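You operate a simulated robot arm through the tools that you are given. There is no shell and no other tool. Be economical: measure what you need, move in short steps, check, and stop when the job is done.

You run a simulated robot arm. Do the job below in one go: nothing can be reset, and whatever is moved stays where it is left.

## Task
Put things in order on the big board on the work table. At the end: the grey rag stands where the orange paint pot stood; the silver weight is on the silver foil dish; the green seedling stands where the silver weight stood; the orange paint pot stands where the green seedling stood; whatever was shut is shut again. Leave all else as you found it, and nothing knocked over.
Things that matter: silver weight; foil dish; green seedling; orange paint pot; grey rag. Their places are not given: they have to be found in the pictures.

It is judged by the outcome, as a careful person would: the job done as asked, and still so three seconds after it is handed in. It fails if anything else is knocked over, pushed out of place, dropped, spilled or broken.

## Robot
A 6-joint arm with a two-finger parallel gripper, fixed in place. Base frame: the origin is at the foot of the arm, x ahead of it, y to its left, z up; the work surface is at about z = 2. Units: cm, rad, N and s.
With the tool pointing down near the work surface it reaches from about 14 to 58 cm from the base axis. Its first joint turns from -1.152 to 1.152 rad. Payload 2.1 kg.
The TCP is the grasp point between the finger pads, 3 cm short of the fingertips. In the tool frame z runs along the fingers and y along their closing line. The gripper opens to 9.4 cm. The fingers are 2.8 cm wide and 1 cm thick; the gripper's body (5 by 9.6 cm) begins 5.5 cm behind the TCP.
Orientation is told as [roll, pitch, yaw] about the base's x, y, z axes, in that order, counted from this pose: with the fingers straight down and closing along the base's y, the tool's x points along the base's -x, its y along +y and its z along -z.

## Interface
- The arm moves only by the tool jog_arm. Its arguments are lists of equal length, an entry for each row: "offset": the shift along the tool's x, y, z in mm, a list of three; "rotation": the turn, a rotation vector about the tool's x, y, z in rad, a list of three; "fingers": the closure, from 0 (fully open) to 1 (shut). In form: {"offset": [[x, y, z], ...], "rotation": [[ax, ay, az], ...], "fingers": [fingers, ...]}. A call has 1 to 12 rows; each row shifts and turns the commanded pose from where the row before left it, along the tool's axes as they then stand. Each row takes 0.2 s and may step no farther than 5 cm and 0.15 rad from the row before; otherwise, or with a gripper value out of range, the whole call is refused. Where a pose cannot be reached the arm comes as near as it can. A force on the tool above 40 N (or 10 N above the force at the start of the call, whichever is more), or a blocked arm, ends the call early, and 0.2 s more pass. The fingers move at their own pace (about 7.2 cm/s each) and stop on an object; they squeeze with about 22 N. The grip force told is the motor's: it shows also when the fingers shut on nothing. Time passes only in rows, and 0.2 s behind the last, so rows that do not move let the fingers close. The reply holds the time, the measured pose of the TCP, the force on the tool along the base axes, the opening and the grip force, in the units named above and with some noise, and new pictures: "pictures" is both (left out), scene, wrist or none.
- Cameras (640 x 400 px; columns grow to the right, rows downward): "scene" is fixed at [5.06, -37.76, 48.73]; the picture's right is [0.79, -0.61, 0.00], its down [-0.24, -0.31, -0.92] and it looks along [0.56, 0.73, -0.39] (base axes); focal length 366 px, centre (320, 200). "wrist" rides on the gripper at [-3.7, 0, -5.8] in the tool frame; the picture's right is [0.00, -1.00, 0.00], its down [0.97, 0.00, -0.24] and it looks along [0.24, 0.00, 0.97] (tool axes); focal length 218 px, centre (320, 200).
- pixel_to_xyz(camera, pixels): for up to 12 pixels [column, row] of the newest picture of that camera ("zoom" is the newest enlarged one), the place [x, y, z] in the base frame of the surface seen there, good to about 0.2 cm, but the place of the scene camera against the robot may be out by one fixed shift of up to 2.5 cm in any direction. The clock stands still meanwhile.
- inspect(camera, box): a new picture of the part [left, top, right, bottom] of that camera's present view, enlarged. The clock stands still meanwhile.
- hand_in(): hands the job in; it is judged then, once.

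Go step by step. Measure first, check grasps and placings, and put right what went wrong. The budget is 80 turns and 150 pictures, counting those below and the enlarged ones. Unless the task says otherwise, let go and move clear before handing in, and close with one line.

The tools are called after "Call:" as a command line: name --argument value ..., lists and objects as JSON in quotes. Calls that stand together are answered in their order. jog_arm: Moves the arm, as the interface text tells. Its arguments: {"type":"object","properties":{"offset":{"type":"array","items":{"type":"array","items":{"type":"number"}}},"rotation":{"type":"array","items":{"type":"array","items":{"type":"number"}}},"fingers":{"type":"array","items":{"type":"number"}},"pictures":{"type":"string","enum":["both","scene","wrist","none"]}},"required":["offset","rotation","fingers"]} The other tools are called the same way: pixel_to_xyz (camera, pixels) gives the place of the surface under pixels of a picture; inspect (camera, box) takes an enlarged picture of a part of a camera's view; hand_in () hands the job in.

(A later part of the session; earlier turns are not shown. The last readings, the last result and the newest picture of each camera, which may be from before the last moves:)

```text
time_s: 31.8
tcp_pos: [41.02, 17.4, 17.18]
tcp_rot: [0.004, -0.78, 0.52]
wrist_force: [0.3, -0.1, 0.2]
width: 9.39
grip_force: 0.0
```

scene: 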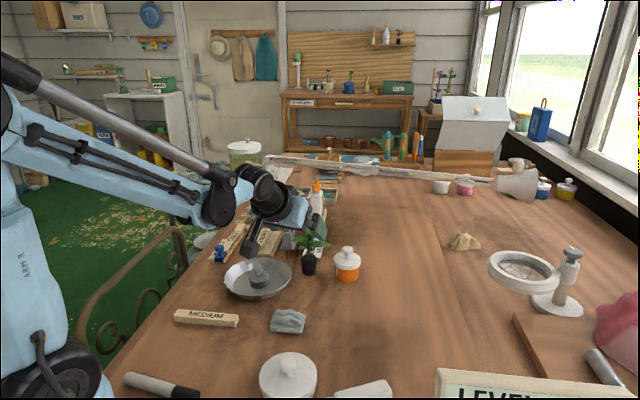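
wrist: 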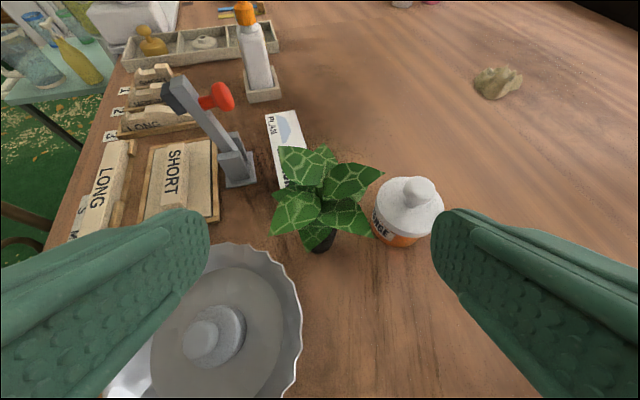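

The seedling stands at its new spot. Before taking the orange pot, I'll look closely at its lid and check the seedling's position.

Call:
inspect --camera "scene" --box '[290, 230, 370, 290]'

Call:
pixel_to_xyz --camera "wrist" --pixels '[[312, 244], [336, 240], [323, 249], [376, 210], [443, 205], [410, 232], [380, 230], [395, 240], [418, 186]]'

Call:
inspect --camera "wrist" --box '[350, 165, 460, 255]'

```text
6.67 times, centred on (330, 260) of scene
```

zoom: 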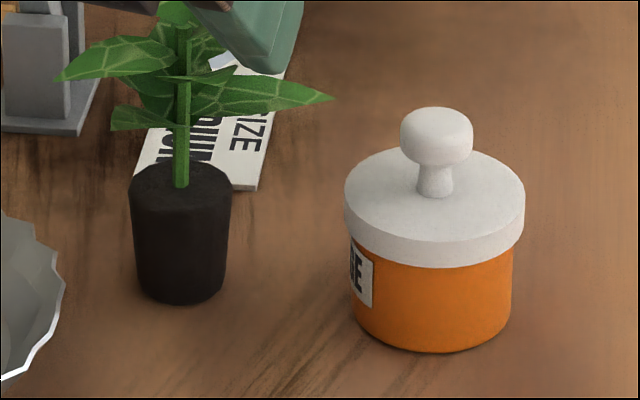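

```text
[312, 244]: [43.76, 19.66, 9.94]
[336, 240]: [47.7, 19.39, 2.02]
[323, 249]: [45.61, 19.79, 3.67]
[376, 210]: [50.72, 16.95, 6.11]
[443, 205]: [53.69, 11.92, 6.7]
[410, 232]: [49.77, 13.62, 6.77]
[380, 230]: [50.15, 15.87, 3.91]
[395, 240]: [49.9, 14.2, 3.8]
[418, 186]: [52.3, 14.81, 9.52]
```

```text
4.44 times, centred on (405, 210) of wrist
```

zoom: 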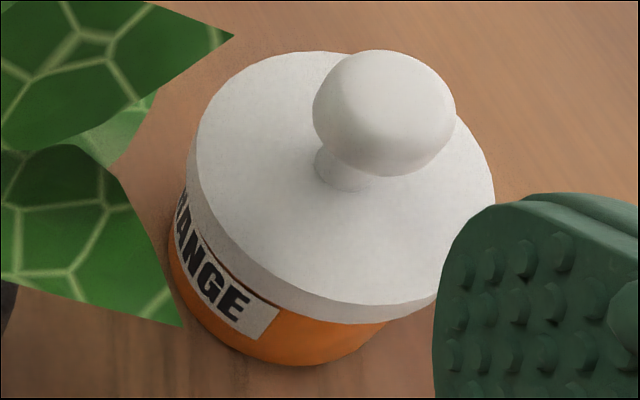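

The lid is about 6 cm wide, a little wider than the 5.6 cm body, and may be loose. I'll lift, straighten the tool, and turn it so the closing line runs clear of the seedling's leaves.

Call:
jog_arm --offset '[[-21, 0, -21], [-21, 0, -21], [0, 0, 0], [0, 0, 0], [0, 0, 0], [0, 0, 0], [0, 0, 0], [0, 0, 0], [0, 0, 0], [0, 0, 0], [0, 0, 0], [0, 0, 0]]' --rotation '[[0, 0, 0], [0, 0, 0], [0, 0.13, 0], [0, 0.13, 0], [0, 0.13, 0], [0, 0.13, 0], [0, 0.13, 0], [0, 0.13, 0], [0, 0, 0.136], [0, 0, 0.136], [0, 0, 0.136], [0, 0, 0.136]]' --fingers '[0, 0, 0, 0, 0, 0, 0, 0, 0, 0, 0, 0]' --pictures "none"

Call:
jog_arm --offset '[[0, 0, 0], [0, 0, 0], [0, 0, 0], [0, 0, 0], [0, 0, 0], [0, 0, 0], [0, 0, 0]]' --rotation '[[0, 0, 0.136], [0, 0, 0.136], [0, 0, 0.136], [0, 0, 0.136], [0, 0, 0.136], [0, 0, 0.136], [0, 0, 0]]' --fingers '[0, 0, 0, 0, 0, 0, 0]' --pictures "both"

```text
time_s: 34.4
tcp_pos: [41.25, 17.82, 23.27]
tcp_rot: [0.002, 0.003, -0.021]
wrist_force: [-0.2, 0.0, -0.1]
width: 9.39
grip_force: 0.0
```

```text
time_s: 36.0
tcp_pos: [41.27, 17.7, 23.26]
tcp_rot: [0.0, 0.0, -0.838]
wrist_force: [0.3, -0.1, 0.0]
width: 9.43
grip_force: 0.0
```

scene: 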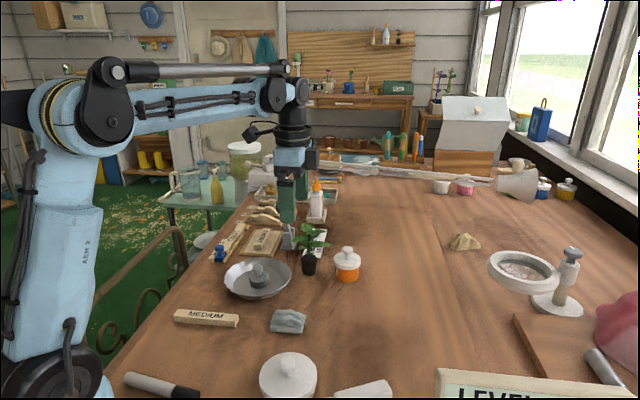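
wrist: 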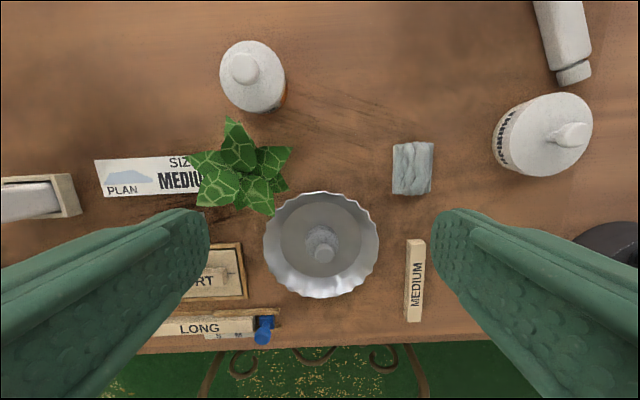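

I'll move over the orange pot and recentre on it with a close view.

Call:
jog_arm --offset '[[-32, 21, 0], [-32, 21, 0], [-32, 21, 0], [0, 0, 40], [0, 0, 0]]' --rotation '[[0, 0, 0], [0, 0, 0], [0, 0, 0], [0, 0, 0], [0, 0, 0]]' --fingers '[0, 0, 0, 0, 0]' --pictures "wrist"

```text
time_s: 37.2
tcp_pos: [52.11, 14.8, 19.4]
tcp_rot: [0.001, 0.001, -0.836]
wrist_force: [0.5, 1.1, -0.8]
width: 9.41
grip_force: 0.0
```

wrist: 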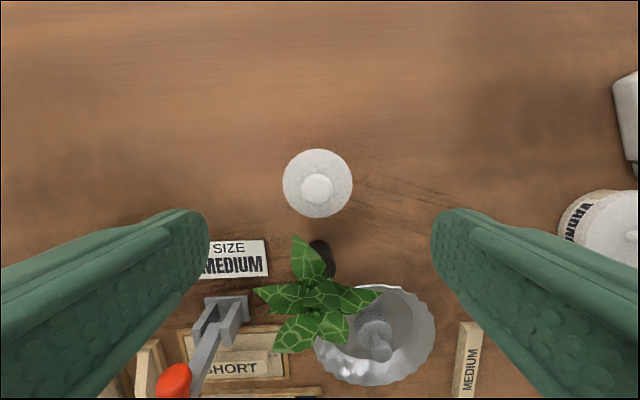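

The lid is at wrist (317,183). I'll measure its edges and the nearest leaf tip.

Call:
pixel_to_xyz --camera "wrist" --pixels '[[285, 183], [350, 183], [318, 151], [318, 215], [317, 190], [294, 238], [322, 243], [333, 262], [325, 275], [315, 247], [330, 250]]'

```text
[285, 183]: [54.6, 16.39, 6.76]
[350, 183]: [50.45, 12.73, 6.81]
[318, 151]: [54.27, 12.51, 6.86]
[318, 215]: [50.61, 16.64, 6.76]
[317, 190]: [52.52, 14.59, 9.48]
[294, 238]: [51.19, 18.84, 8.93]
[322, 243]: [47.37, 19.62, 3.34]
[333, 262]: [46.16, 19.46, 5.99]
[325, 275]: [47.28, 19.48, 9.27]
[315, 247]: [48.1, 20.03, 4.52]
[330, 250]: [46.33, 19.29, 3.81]
```

The pot centre is (52.5, 14.6), and the nearest leaf is 4 cm off the tool's thin side, which is clear. I'll descend with open fingers and close.

Call:
jog_arm --offset '[[-4, 1.5, 40], [0, 0, 40], [0, 0, 35], [0, 0, 20], [0, 0, 4], [0, 0, 0], [0, 0, 0], [0, 0, 0], [0, 0, 0]]' --rotation '[[0, 0, 0], [0, 0, 0], [0, 0, 0], [0, 0, 0], [0, 0, 0], [0, 0, 0], [0, 0, 0], [0, 0, 0], [0, 0, 0]]' --fingers '[0, 0, 0, 0, 0, 0, 0.3, 1, 1]' --pictures "both"

```text
time_s: 39.2
tcp_pos: [52.5, 14.57, 5.26]
tcp_rot: [0.0, 0.001, -0.837]
wrist_force: [-0.1, 0.9, 0.1]
width: 5.85
grip_force: 22.2
```

scene: 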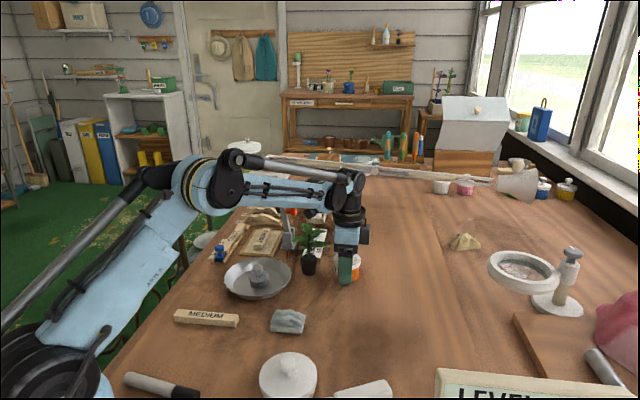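
wrist: 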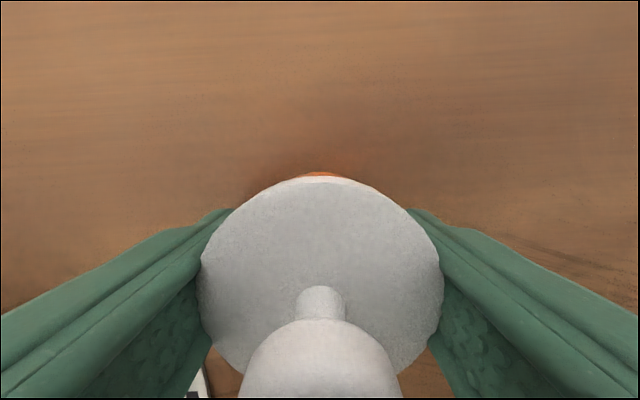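

The grip closed at 5.85 cm, probably on the lid rim. I'll lift just 8 mm and see whether the body comes with it.

Call:
jog_arm --offset '[[0, 0, -3], [0, 0, -5], [0, 0, 0]]' --rotation '[[0, 0, 0], [0, 0, 0], [0, 0, 0]]' --fingers '[1, 1, 1]' --pictures "none"

Call:
inspect --camera "scene" --box '[310, 225, 390, 295]'

```text
time_s: 40.0
tcp_pos: [52.53, 14.55, 6.12]
tcp_rot: [0.0, 0.0, -0.837]
wrist_force: [-0.1, 0.3, 0.3]
width: 5.85
grip_force: 22.1
```

```text
5.71 times, centred on (350, 260) of scene
```

zoom: 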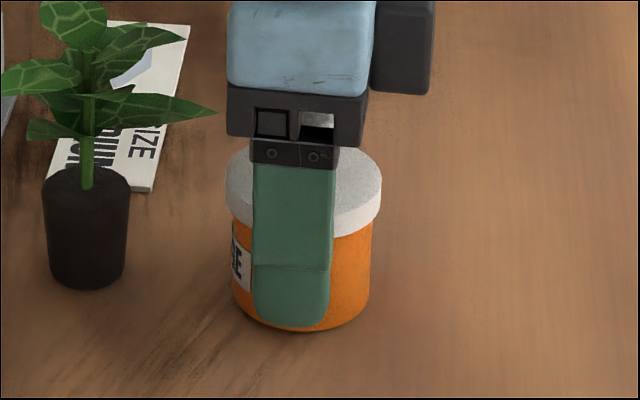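

The lid came up alone: the body's bottom edge stayed on the board (row 282) and more orange shows under the lid. So the lid is loose. I'll set it back, open, and regrip its rim higher with just the fingertips so it can be put aside first.

Call:
jog_arm --offset '[[0, 0, 4], [0, 0, 3], [0, 0, 1.5], [0, 0, 0], [0, 0, 0]]' --rotation '[[0, 0, 0], [0, 0, 0], [0, 0, 0], [0, 0, 0], [0, 0, 0]]' --fingers '[1, 1, 1, 1, 1]' --pictures "none"

```text
time_s: 41.2
tcp_pos: [52.65, 14.79, 5.32]
tcp_rot: [0.0, 0.002, -0.836]
wrist_force: [0.0, -0.5, -0.4]
width: 5.86
grip_force: 21.9
```

The lid is back down. I'll open, rise 3 cm so the tips sit at rim height, and look.

Call:
jog_arm --offset '[[0, 0, 0], [0, 0, 0], [0, 0, 0], [0, 0, -30], [0, 0, 0]]' --rotation '[[0, 0, 0], [0, 0, 0], [0, 0, 0], [0, 0, 0], [0, 0, 0]]' --fingers '[0.3, 0.1, 0, 0, 0]' --pictures "wrist"

Call:
inspect --camera "scene" --box '[310, 225, 390, 295]'

Call:
pixel_to_xyz --camera "zoom" --pixels '[[350, 240], [350, 246], [350, 250], [350, 256], [350, 265], [350, 228], [350, 222], [350, 216], [340, 315], [290, 260]]'

```text
time_s: 42.4
tcp_pos: [52.67, 14.6, 8.42]
tcp_rot: [-0.001, 0.001, -0.836]
wrist_force: [-0.3, 0.0, -0.1]
width: 9.38
grip_force: 0.1
```

wrist: 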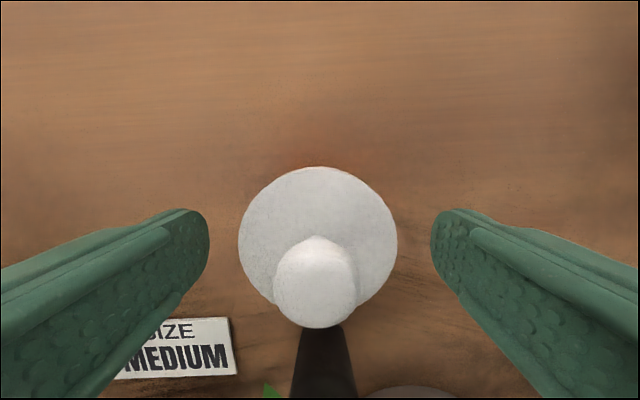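

```text
5.71 times, centred on (350, 260) of scene
```

zoom: 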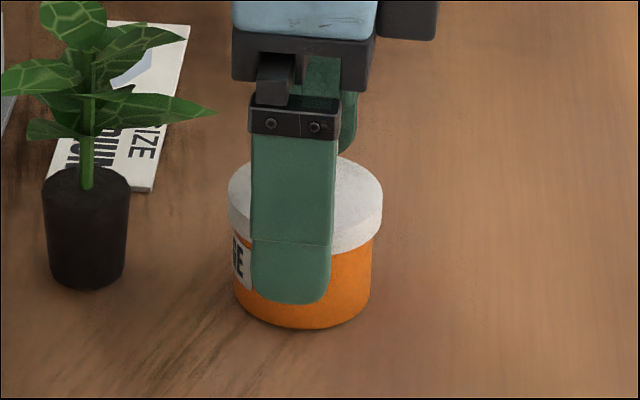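

```text
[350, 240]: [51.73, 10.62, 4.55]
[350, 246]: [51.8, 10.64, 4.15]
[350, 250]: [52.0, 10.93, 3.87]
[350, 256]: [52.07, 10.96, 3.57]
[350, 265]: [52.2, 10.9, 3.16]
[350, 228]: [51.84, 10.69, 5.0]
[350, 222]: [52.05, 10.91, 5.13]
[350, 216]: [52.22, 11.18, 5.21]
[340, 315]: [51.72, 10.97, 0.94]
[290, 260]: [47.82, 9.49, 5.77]
```

The lid rim spans z 5.65 to 6.75. I'll raise 3.5 mm so the tips stay just above the rim's lower edge, close, and lift gently.

Call:
jog_arm --offset '[[0, 0, -3.5], [0, 0, 0], [0, 0, 0], [0, 0, 0], [0, 0, 0], [0, 0, -5], [0, 0, -15], [0, 0, -30], [0, 0, 0]]' --rotation '[[0, 0, 0], [0, 0, 0], [0, 0, 0], [0, 0, 0], [0, 0, 0], [0, 0, 0], [0, 0, 0], [0, 0, 0], [0, 0, 0]]' --fingers '[0, 0.3, 1, 1, 1, 1, 1, 1, 1]' --pictures "both"

Call:
inspect --camera "scene" --box '[310, 205, 390, 295]'

```text
time_s: 44.4
tcp_pos: [52.71, 14.68, 13.68]
tcp_rot: [0.0, 0.002, -0.836]
wrist_force: [-0.1, -0.1, -0.3]
width: 5.77
grip_force: 22.2
```

scene: 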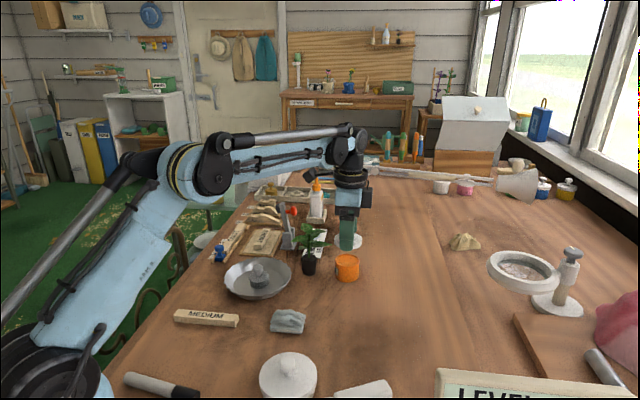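
wrist: 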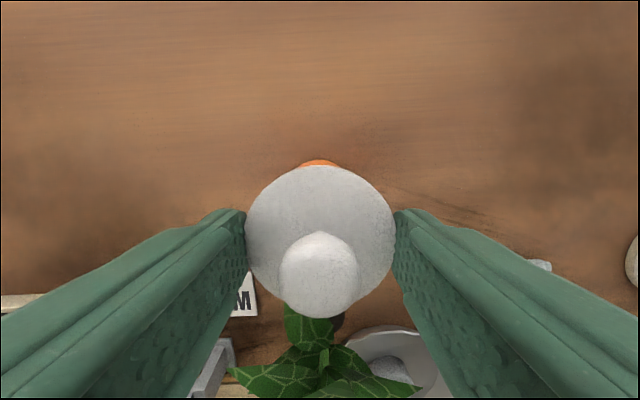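

```text
4.44 times, centred on (350, 250) of scene
```

zoom: 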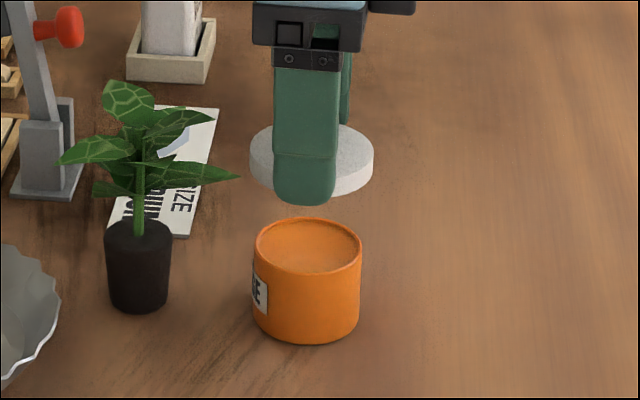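

The lid is off as a flat cap and the open pot stands undisturbed. I'll set the lid on the empty board around (51, 4).

Call:
jog_arm --offset '[[-22.7, -28, 0], [-22.7, -28, 0], [-22.7, -28, 0], [0, 0, 0], [0, 0, 30], [0, 0, 30], [0, 0, 18], [0, 0, 0]]' --rotation '[[0, 0, 0], [0, 0, 0], [0, 0, 0], [0, 0, 0], [0, 0, 0], [0, 0, 0], [0, 0, 0], [0, 0, 0]]' --fingers '[1, 1, 1, 1, 1, 1, 1, 1]' --pictures "scene"

Call:
inspect --camera "scene" --box '[340, 215, 450, 315]'

```text
time_s: 46.2
tcp_pos: [51.11, 4.05, 5.71]
tcp_rot: [-0.001, 0.0, -0.837]
wrist_force: [-0.1, 0.1, -0.1]
width: 5.76
grip_force: 22.0
```

scene: 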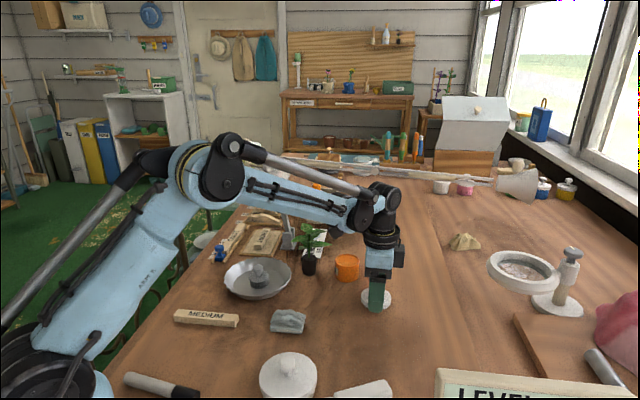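

```text
4.00 times, centred on (395, 265) of scene
```

zoom: 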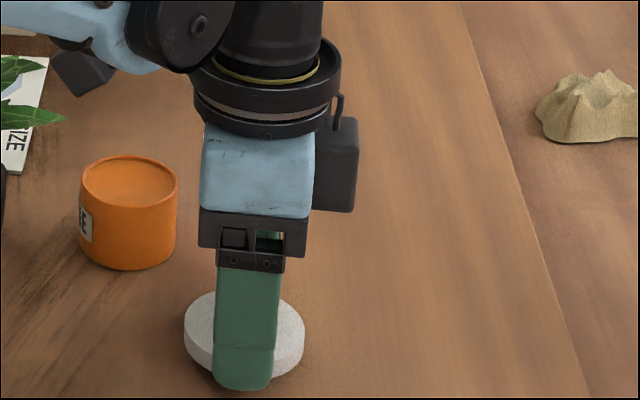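

Lid is about 5 mm above the board, level. I'll lower in small steps until contact.

Call:
jog_arm --offset '[[0, 0, 2], [0, 0, 1], [0, 0, 1], [0, 0, 0]]' --rotation '[[0, 0, 0], [0, 0, 0], [0, 0, 0], [0, 0, 0]]' --fingers '[1, 1, 1, 1]' --pictures "none"

```text
time_s: 47.2
tcp_pos: [51.07, 4.06, 5.4]
tcp_rot: [0.001, 0.001, -0.836]
wrist_force: [-0.3, -0.3, -1.1]
width: 5.76
grip_force: 22.0
```

Call:
jog_arm --offset '[[0, 0, 1], [0, 0, 1], [0, 0, 0]]' --rotation '[[0, 0, 0], [0, 0, 0], [0, 0, 0]]' --fingers '[1, 1, 1]' --pictures "none"

```text
time_s: 48.0
tcp_pos: [51.12, 4.06, 5.28]
tcp_rot: [0.0, 0.003, -0.835]
wrist_force: [-0.1, -0.6, -0.1]
width: 5.76
grip_force: 21.8
```

No contact yet at 5.28. One more millimetre at a time.

Call:
jog_arm --offset '[[0, 0, 0.8], [0, 0, 0.8], [0, 0, 0]]' --rotation '[[0, 0, 0], [0, 0, 0], [0, 0, 0]]' --fingers '[1, 1, 1]' --pictures "none"

```text
time_s: 48.8
tcp_pos: [50.88, 4.09, 5.06]
tcp_rot: [0.001, 0.003, -0.835]
wrist_force: [0.1, -0.4, -1.3]
width: 5.75
grip_force: 21.7
```

The tips are at board level now, so the lid is within a millimetre or so of the board. I'll release it and rise.

Call:
jog_arm --offset '[[0, 0, 0], [0, 0, 0], [0, 0, 0], [0, 0, 0], [0, 0, -40], [0, 0, -45], [0, 0, -45], [0, 0, 0]]' --rotation '[[0, 0, 0], [0, 0, 0], [0, 0, 0], [0, 0, 0], [0, 0, 0], [0, 0, 0], [0, 0, 0], [0, 0, 0]]' --fingers '[0.35, 0.3, 0.1, 0, 0, 0, 0, 0]' --pictures "both"

```text
time_s: 50.6
tcp_pos: [51.09, 4.02, 18.42]
tcp_rot: [-0.001, 0.002, -0.838]
wrist_force: [0.3, 0.5, 0.0]
width: 9.38
grip_force: 0.0
```

scene: 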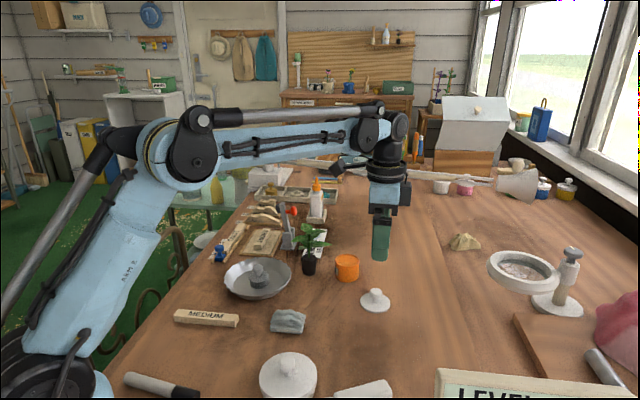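
wrist: 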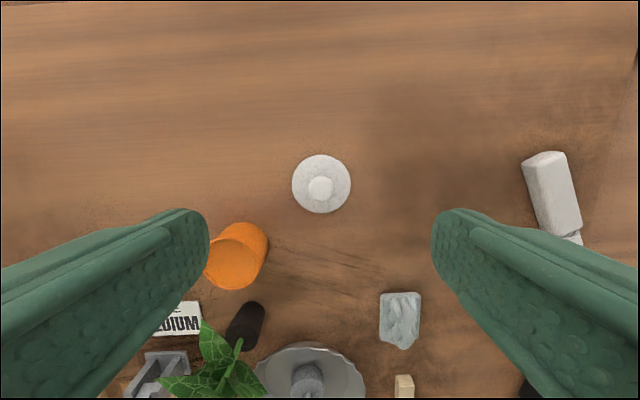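

The lid lies flat at about (51.1, 4). I'll go back over the open pot, descend around its body and grip.

Call:
jog_arm --offset '[[23, 27, 0], [23, 27, 0], [23, 27, 0], [0, 0, 40], [0, 0, 40], [0, 0, 30], [0, 0, 20], [0, 0, 0], [0, 0, 0], [0, 0, 0], [0, 0, 0], [0, 0, 0]]' --rotation '[[0, 0, 0], [0, 0, 0], [0, 0, 0], [0, 0, 0], [0, 0, 0], [0, 0, 0], [0, 0, 0], [0, 0, 0], [0, 0, 0], [0, 0, 0], [0, 0, 0], [0, 0, 0]]' --fingers '[0, 0, 0, 0, 0, 0, 0, 0, 0.3, 0.4, 1, 1]' --pictures "both"

```text
time_s: 53.2
tcp_pos: [52.42, 14.68, 5.06]
tcp_rot: [0.0, 0.001, -0.837]
wrist_force: [-2.4, 0.4, 14.7]
width: 5.4
grip_force: 21.8
```

scene: 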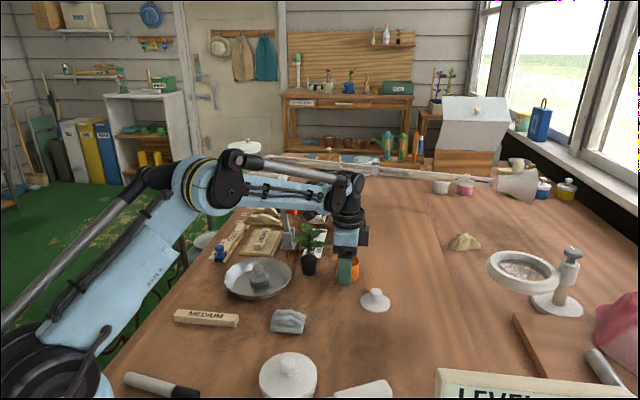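
wrist: 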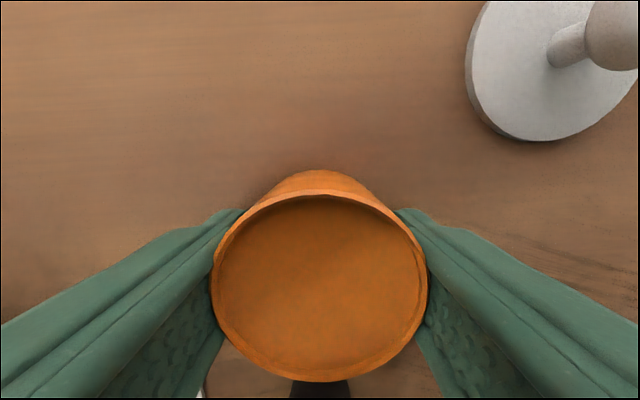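

The body is gripped at 5.4 cm with the tips just touching the board. I'll lift straight up and carry it smoothly to the seedling's old spot.

Call:
jog_arm --offset '[[0, 0, -10], [0, 0, -25], [0, 0, -35], [0, 0, 0], [-8, -30, 0], [-8, -30, 0], [-8, -30, 0], [-9, -30, 0], [-9, -30, 0], [-8, -28, 0], [0, 0, 0]]' --rotation '[[0, 0, 0], [0, 0, 0], [0, 0, 0], [0, 0, 0], [0, 0, 0], [0, 0, 0], [0, 0, 0], [0, 0, 0], [0, 0, 0], [0, 0, 0], [0, 0, 0]]' --fingers '[1, 1, 1, 1, 1, 1, 1, 1, 1, 1, 1]' --pictures "both"

```text
time_s: 55.6
tcp_pos: [42.49, -0.84, 11.89]
tcp_rot: [0.002, 0.001, -0.836]
wrist_force: [0.4, -0.2, -3.1]
width: 5.39
grip_force: 21.9
```

scene: 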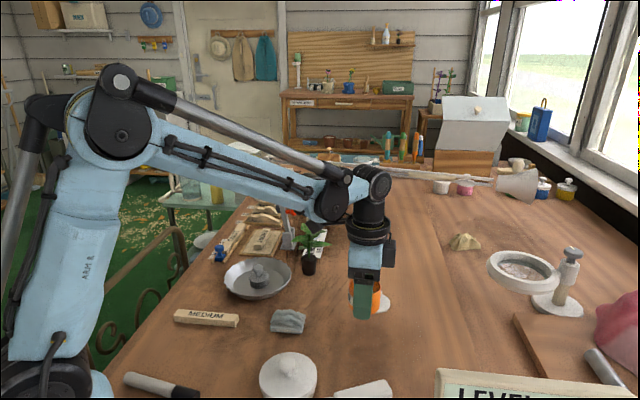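
wrist: 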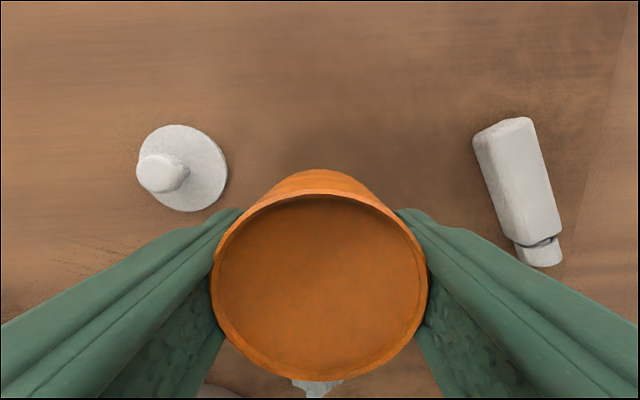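

The pot is held over (42.5, -0.9). I'll lower to just above the board.

Call:
jog_arm --offset '[[0, -1, 25], [0, 0, 25], [0, 0, 11], [0, 0, 3], [0, 0, 0]]' --rotation '[[0, 0, 0], [0, 0, 0], [0, 0, 0], [0, 0, 0], [0, 0, 0]]' --fingers '[1, 1, 1, 1, 1]' --pictures "none"

```text
time_s: 56.8
tcp_pos: [42.47, -1.04, 5.69]
tcp_rot: [-0.002, 0.0, -0.838]
wrist_force: [-0.2, -0.8, -2.0]
width: 5.38
grip_force: 22.2
```

Call:
jog_arm --offset '[[0, 0, 2], [0, 0, 1.2], [0, 0, 1.2], [0, 0, 0]]' --rotation '[[0, 0, 0], [0, 0, 0], [0, 0, 0], [0, 0, 0]]' --fingers '[1, 1, 1, 1]' --pictures "none"

```text
time_s: 57.8
tcp_pos: [42.44, -1.04, 5.13]
tcp_rot: [0.001, 0.003, -0.836]
wrist_force: [0.6, 1.0, -1.6]
width: 5.4
grip_force: 21.8
```

About a millimetre left. I'll touch down, open and rise.

Call:
jog_arm --offset '[[0, 0, 0.8], [0, 0, 0], [0, 0, 0], [0, 0, 0], [0, 0, 0], [0, 0, -20], [0, 0, -45], [0, 0, -45], [0, 0, -20], [0, 0, 0]]' --rotation '[[0, 0, 0], [0, 0, 0], [0, 0, 0], [0, 0, 0], [0, 0, 0], [0, 0, 0], [0, 0, 0], [0, 0, 0], [0, 0, 0], [0, 0, 0]]' --fingers '[1, 0.4, 0.3, 0.1, 0, 0, 0, 0, 0, 0]' --pictures "both"

```text
time_s: 60.0
tcp_pos: [42.19, -1.08, 18.27]
tcp_rot: [-0.001, 0.003, -0.836]
wrist_force: [0.2, 0.0, -0.1]
width: 9.38
grip_force: 0.1
```

scene: 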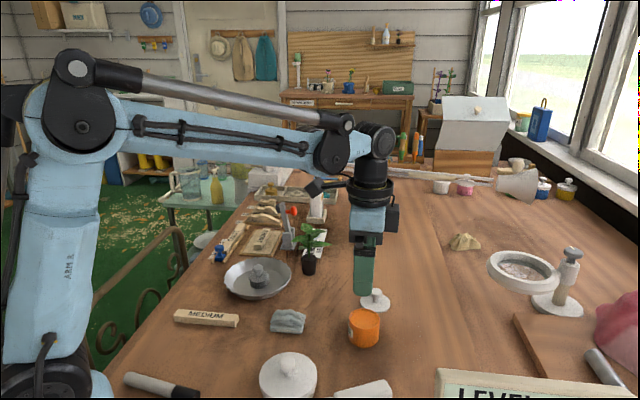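
wrist: 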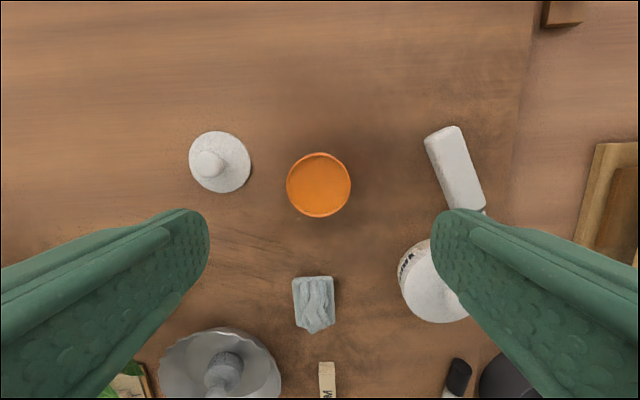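

Pot stands at the seedling's old spot. I'll measure the pot rim and the lid so I can put the lid back accurately.

Call:
pixel_to_xyz --camera "wrist" --pixels '[[288, 184], [350, 184], [319, 154], [319, 215], [191, 160], [248, 170], [221, 133], [218, 191], [207, 163], [230, 150], [319, 184]]'

Call:
inspect --camera "wrist" --box '[170, 110, 370, 235]'

```text
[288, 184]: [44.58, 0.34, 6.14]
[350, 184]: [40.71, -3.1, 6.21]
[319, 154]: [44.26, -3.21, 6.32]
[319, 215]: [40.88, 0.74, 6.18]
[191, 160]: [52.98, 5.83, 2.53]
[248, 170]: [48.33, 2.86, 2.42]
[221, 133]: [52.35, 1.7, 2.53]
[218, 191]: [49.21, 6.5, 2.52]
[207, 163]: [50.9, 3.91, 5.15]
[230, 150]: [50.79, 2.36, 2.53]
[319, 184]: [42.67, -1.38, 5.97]
```

```text
3.20 times, centred on (270, 172) of wrist
```

zoom: 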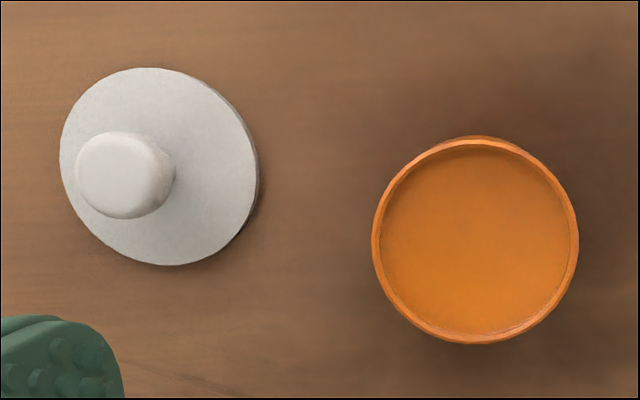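

The pot rim centre is at (42.6, -1.3), z 6.2. The lid now sits low (top z 2.5), so I'll grip it by its knob; first I'll move over it and recheck.

Call:
jog_arm --offset '[[-6.3, 32.4, 0], [-6.3, 32.4, 0], [-6.3, 32.4, 0], [0, 0, 40], [0, 0, 35], [0, 0, 0]]' --rotation '[[0, 0, 0], [0, 0, 0], [0, 0, 0], [0, 0, 0], [0, 0, 0], [0, 0, 0]]' --fingers '[0.3, 0.3, 0.3, 0.3, 0.3, 0.3]' --pictures "wrist"

Call:
inspect --camera "scene" --box '[340, 270, 420, 330]'

Call:
pixel_to_xyz --camera "wrist" --pixels '[[320, 240], [280, 230], [360, 230], [320, 190], [320, 260], [320, 225]]'

```text
time_s: 61.4
tcp_pos: [50.87, 4.35, 10.57]
tcp_rot: [-0.001, 0.001, -0.836]
wrist_force: [0.3, 0.6, -0.1]
width: 6.57
grip_force: 0.1
```

wrist: 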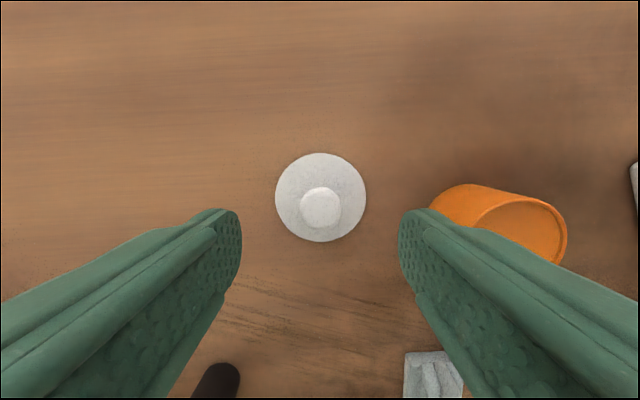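

```text
6.67 times, centred on (380, 300) of scene
```

zoom: 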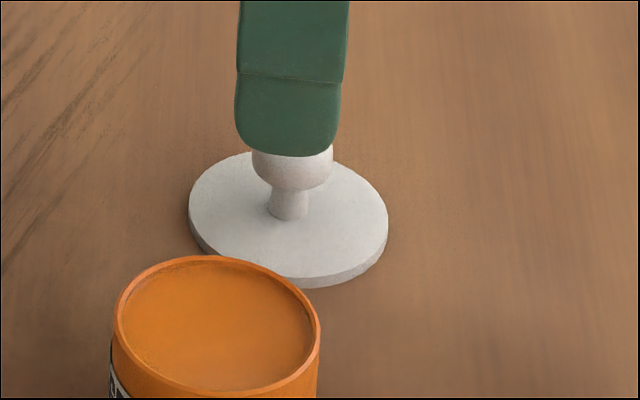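

```text
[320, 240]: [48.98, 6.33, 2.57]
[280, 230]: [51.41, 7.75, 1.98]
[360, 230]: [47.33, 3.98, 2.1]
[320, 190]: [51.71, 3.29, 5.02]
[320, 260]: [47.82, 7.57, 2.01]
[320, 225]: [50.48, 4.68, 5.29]
```

The knob centre is at (51.05, 4.0), 4 mm ahead of the TCP. I'll correct that, descend and grip the knob.

Call:
jog_arm --offset '[[-3.8, -1, 20], [0, 0, 25], [0, 0, 0], [0, 0, 0], [0, 0, 0], [0, 0, 0], [0, 0, 0]]' --rotation '[[0, 0, 0], [0, 0, 0], [0, 0, 0], [0, 0, 0], [0, 0, 0], [0, 0, 0], [0, 0, 0]]' --fingers '[0.3, 0.3, 0.3, 0.6, 1, 1, 1]' --pictures "wrist"

```text
time_s: 63.0
tcp_pos: [51.05, 3.93, 6.06]
tcp_rot: [0.001, 0.001, -0.836]
wrist_force: [-0.3, 0.1, -0.1]
width: 2.19
grip_force: 22.6
```

wrist: 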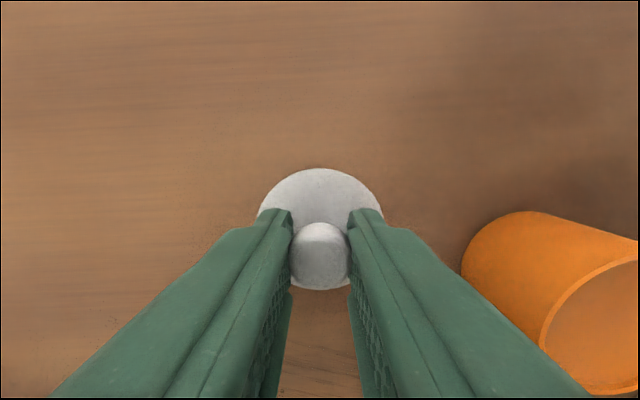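

The knob is gripped (2.19 cm). I'll lift and carry the lid over the pot, stopping about 1 cm above its rim to check alignment.

Call:
jog_arm --offset '[[0, 0, -10], [0, 0, -30], [0, 0, -30], [5.8, -32.7, 0], [5.8, -32.7, 0], [5.8, -32.7, 0], [0, 0, 0], [0, 0, 15], [0, 0, 0]]' --rotation '[[0, 0, 0], [0, 0, 0], [0, 0, 0], [0, 0, 0], [0, 0, 0], [0, 0, 0], [0, 0, 0], [0, 0, 0], [0, 0, 0]]' --fingers '[1, 1, 1, 1, 1, 1, 1, 1, 1]' --pictures "wrist"

Call:
inspect --camera "scene" --box '[325, 270, 405, 360]'

```text
time_s: 65.0
tcp_pos: [42.63, -1.54, 11.71]
tcp_rot: [0.0, 0.002, -0.836]
wrist_force: [0.0, 0.2, -0.4]
width: 2.15
grip_force: 22.5
```

wrist: 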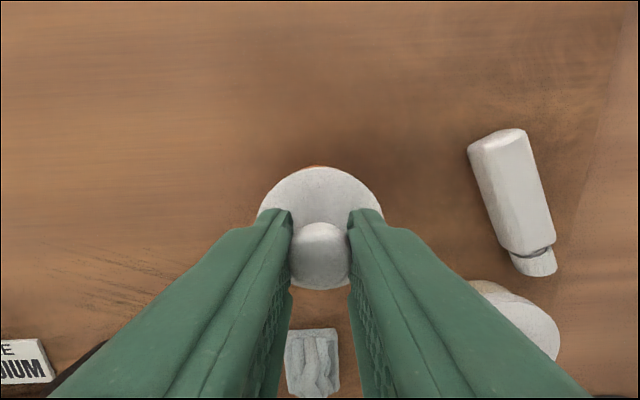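

```text
4.44 times, centred on (365, 315) of scene
```

zoom: 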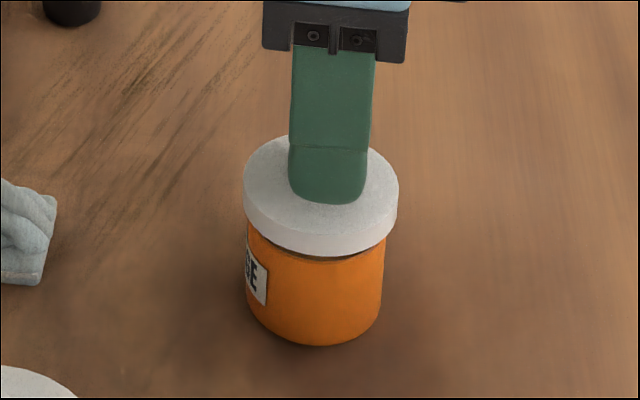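

The lid is about 2 mm to the right of the pot in the scene view (321 against 315 in the zoom). I'll shift it 2 mm back and lower to just above the rim.

Call:
jog_arm --offset '[[2, 0, 0], [0, 0, 7], [0, 0, 4], [0, 0, 0]]' --rotation '[[0, 0, 0], [0, 0, 0], [0, 0, 0], [0, 0, 0]]' --fingers '[1, 1, 1, 1]' --pictures "none"

Call:
inspect --camera "scene" --box '[325, 280, 405, 350]'

Call:
inspect --camera "wrist" --box '[230, 130, 410, 310]'

```text
time_s: 66.0
tcp_pos: [42.58, -1.35, 10.62]
tcp_rot: [0.002, 0.002, -0.835]
wrist_force: [0.1, 0.3, -0.7]
width: 2.14
grip_force: 22.2
```

```text
5.71 times, centred on (365, 315) of scene
```

zoom: 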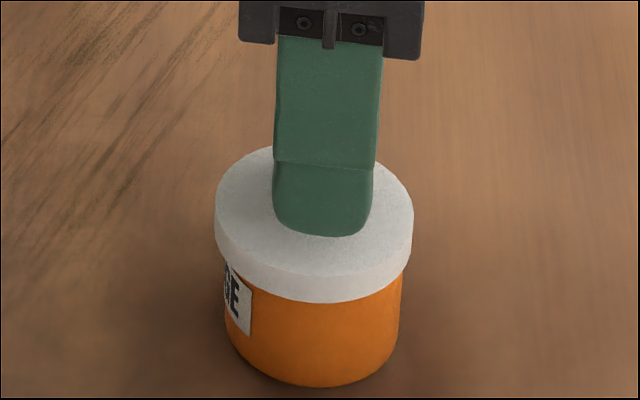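

```text
2.22 times, centred on (320, 220) of wrist
```

zoom: 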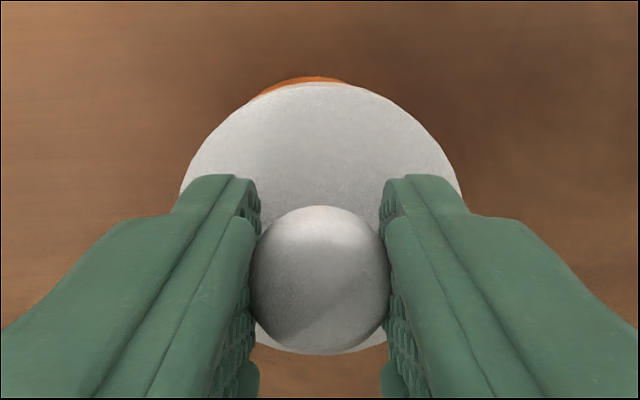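

The lid lines up with the pot in both views. Lowering the last few millimetres.

Call:
jog_arm --offset '[[0, 0, 2], [0, 0, 1], [0, 0, 1], [0, 0, 0]]' --rotation '[[0, 0, 0], [0, 0, 0], [0, 0, 0], [0, 0, 0]]' --fingers '[1, 1, 1, 1]' --pictures "none"

```text
time_s: 67.0
tcp_pos: [42.68, -1.53, 10.21]
tcp_rot: [0.0, 0.001, -0.834]
wrist_force: [4.9, 0.6, 24.2]
width: 2.17
grip_force: 21.9
```

Contact at 10.21, just the expected seating height. I'll back off half a millimetre, open and rise.

Call:
jog_arm --offset '[[0, 0, -0.7], [0, 0, 0], [0, 0, 0], [0, 0, 0], [0, 0, -30], [0, 0, -40], [0, 0, -30], [0, 0, 0]]' --rotation '[[0, 0, 0], [0, 0, 0], [0, 0, 0], [0, 0, 0], [0, 0, 0], [0, 0, 0], [0, 0, 0], [0, 0, 0]]' --fingers '[1, 0.7, 0.5, 0.3, 0.2, 0, 0, 0]' --pictures "both"

Call:
inspect --camera "scene" --box '[325, 280, 405, 350]'

```text
time_s: 68.8
tcp_pos: [42.55, -1.52, 20.17]
tcp_rot: [0.0, 0.001, -0.837]
wrist_force: [-0.8, -0.1, 0.0]
width: 9.42
grip_force: 0.1
```

scene: 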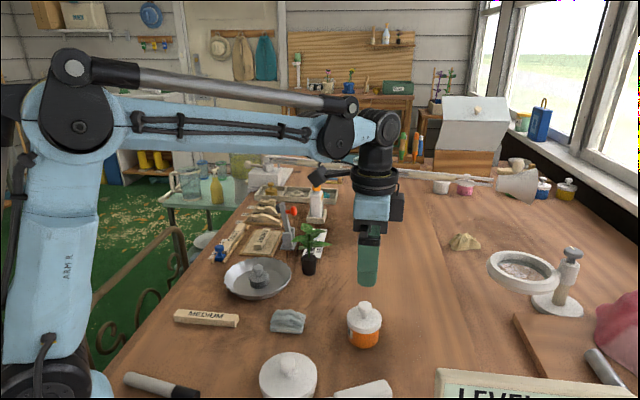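
wrist: 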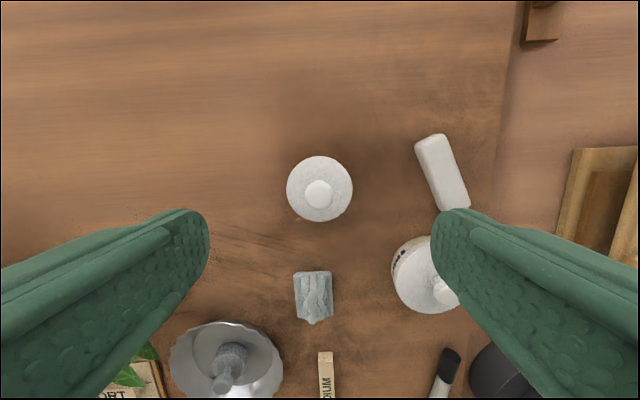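

```text
5.71 times, centred on (365, 315) of scene
```

zoom: 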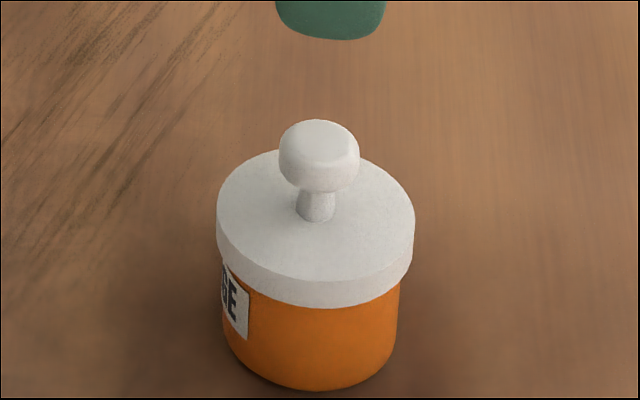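

The pot is shut again, lid level. Now the rag: it is conveniently aligned with the present tool yaw at wrist (314,298); I'll measure it.

Call:
pixel_to_xyz --camera "wrist" --pixels '[[296, 296], [332, 296], [314, 275], [314, 320], [314, 296], [305, 296], [323, 296], [297, 276], [331, 274], [300, 316], [332, 314], [280, 296]]'

Call:
inspect --camera "scene" --box '[250, 295, 330, 345]'

```text
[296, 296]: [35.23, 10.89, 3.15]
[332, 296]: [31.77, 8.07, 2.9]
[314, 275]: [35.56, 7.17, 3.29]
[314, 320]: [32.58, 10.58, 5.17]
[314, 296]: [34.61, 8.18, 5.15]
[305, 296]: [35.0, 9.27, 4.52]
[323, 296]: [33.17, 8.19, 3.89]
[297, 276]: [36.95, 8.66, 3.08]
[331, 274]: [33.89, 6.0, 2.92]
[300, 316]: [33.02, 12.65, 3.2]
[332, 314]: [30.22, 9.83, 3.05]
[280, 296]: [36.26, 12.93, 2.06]
```

```text
8.00 times, centred on (290, 320) of scene
```

zoom: 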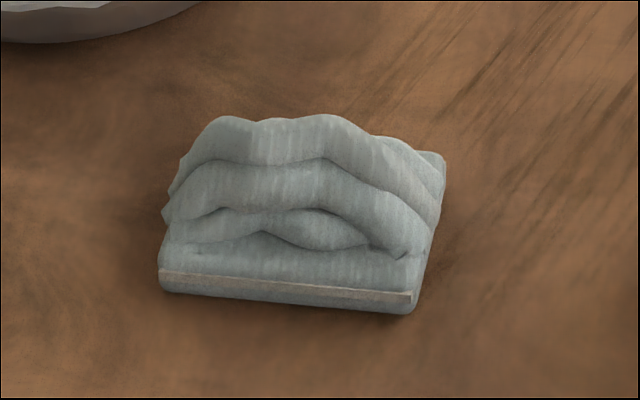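

The rag is about 4.1 by 5.6 cm, centred (33.5, 9.3), top z 5.2, its short side along the closing line. I'll move over, descend and grip.

Call:
jog_arm --offset '[[47, 1.7, 0], [47, 1.7, 0], [46.5, 1.7, 0], [0, 0, 40], [0, 0, 40], [0, 0, 40], [0, 0, 20], [0, 0, 6], [0, 0, 0]]' --rotation '[[0, 0, 0], [0, 0, 0], [0, 0, 0], [0, 0, 0], [0, 0, 0], [0, 0, 0], [0, 0, 0], [0, 0, 0], [0, 0, 0]]' --fingers '[0, 0, 0, 0.1, 0.1, 0.1, 0.1, 0.1, 0.1]' --pictures "both"

```text
time_s: 70.8
tcp_pos: [33.42, 9.24, 5.77]
tcp_rot: [0.001, 0.001, -0.836]
wrist_force: [-0.8, -0.7, -0.1]
width: 8.46
grip_force: 0.0
```

scene: 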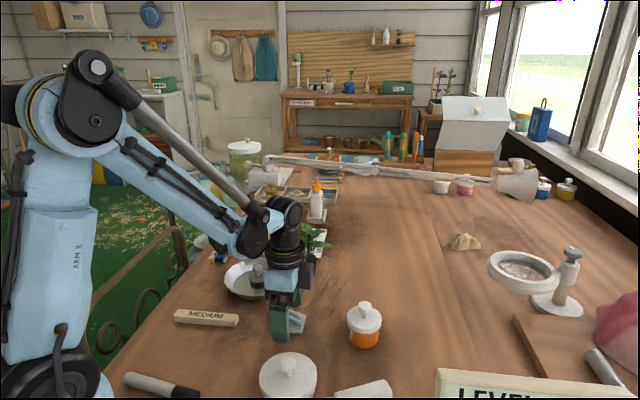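
wrist: 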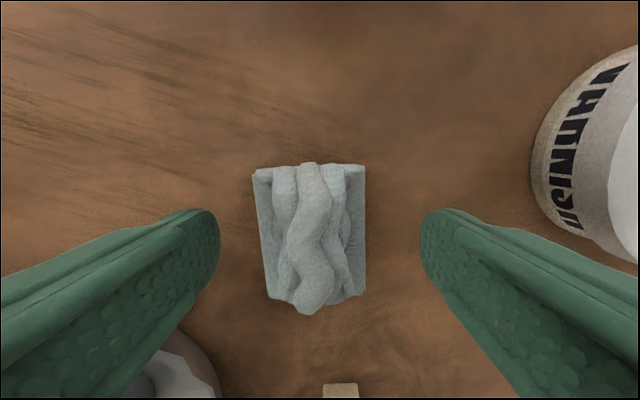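

The rag is between the fingers. I'll lower 2 mm and close.

Call:
jog_arm --offset '[[0, 1, 2], [0, 0, 0], [0, 0, 0], [0, 0, 0], [0, 0, 0], [0, 0, -15], [0, 0, -35], [0, 0, -35], [0, 0, 0]]' --rotation '[[0, 0, 0], [0, 0, 0], [0, 0, 0], [0, 0, 0], [0, 0, 0], [0, 0, 0], [0, 0, 0], [0, 0, 0], [0, 0, 0]]' --fingers '[0.1, 0.4, 1, 1, 1, 1, 1, 1, 1]' --pictures "both"

```text
time_s: 72.8
tcp_pos: [33.53, 9.25, 14.06]
tcp_rot: [0.0, 0.003, -0.836]
wrist_force: [0.3, 1.1, -0.1]
width: 4.36
grip_force: 21.8
```

scene: 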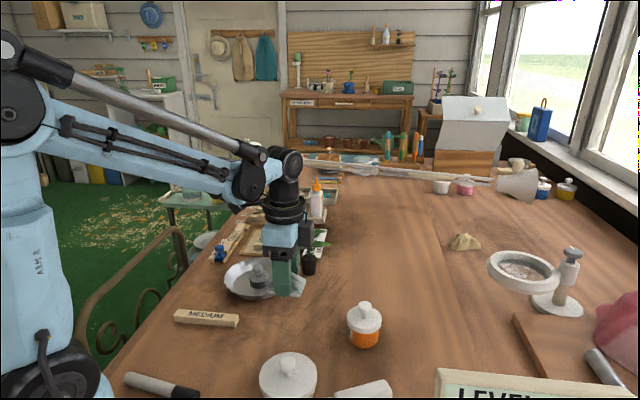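
wrist: 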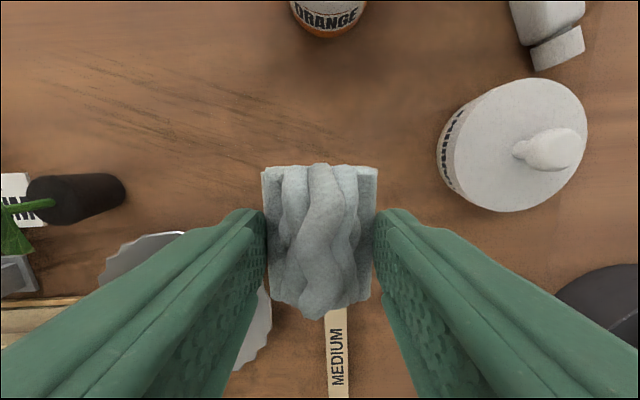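

The rag is held. I'll carry it round the near side, clear of the seedling's leaves, to the pot's old spot.

Call:
jog_arm --offset '[[-35.5, 33, 0], [-35.5, 33, 0], [-35.5, 33, 0], [8.8, 38.5, 0], [8.8, 38.5, 0], [0, 0, 0], [0, 0, 0]]' --rotation '[[0, 0, 0], [0, 0, 0], [0, 0, 0], [0, 0, 0], [0, 0, 0], [0, 0, 0], [0, 0, 0]]' --fingers '[1, 1, 1, 1, 1, 1, 1]' --pictures "both"

```text
time_s: 74.4
tcp_pos: [52.84, 14.45, 13.71]
tcp_rot: [0.0, 0.002, -0.836]
wrist_force: [0.3, -0.8, 0.3]
width: 4.36
grip_force: 22.0
```

scene: 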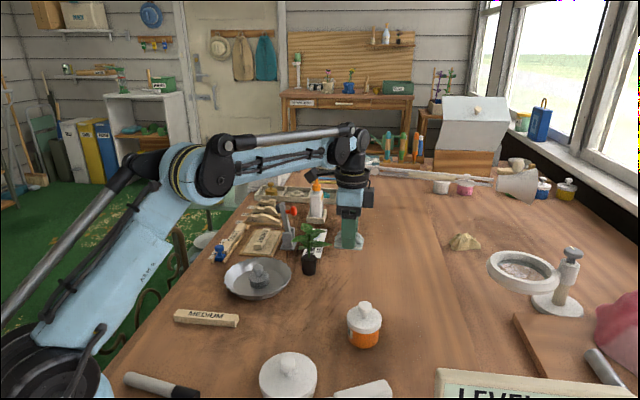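
wrist: 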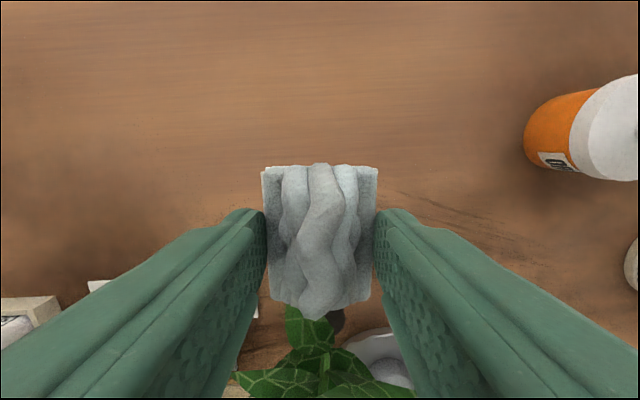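

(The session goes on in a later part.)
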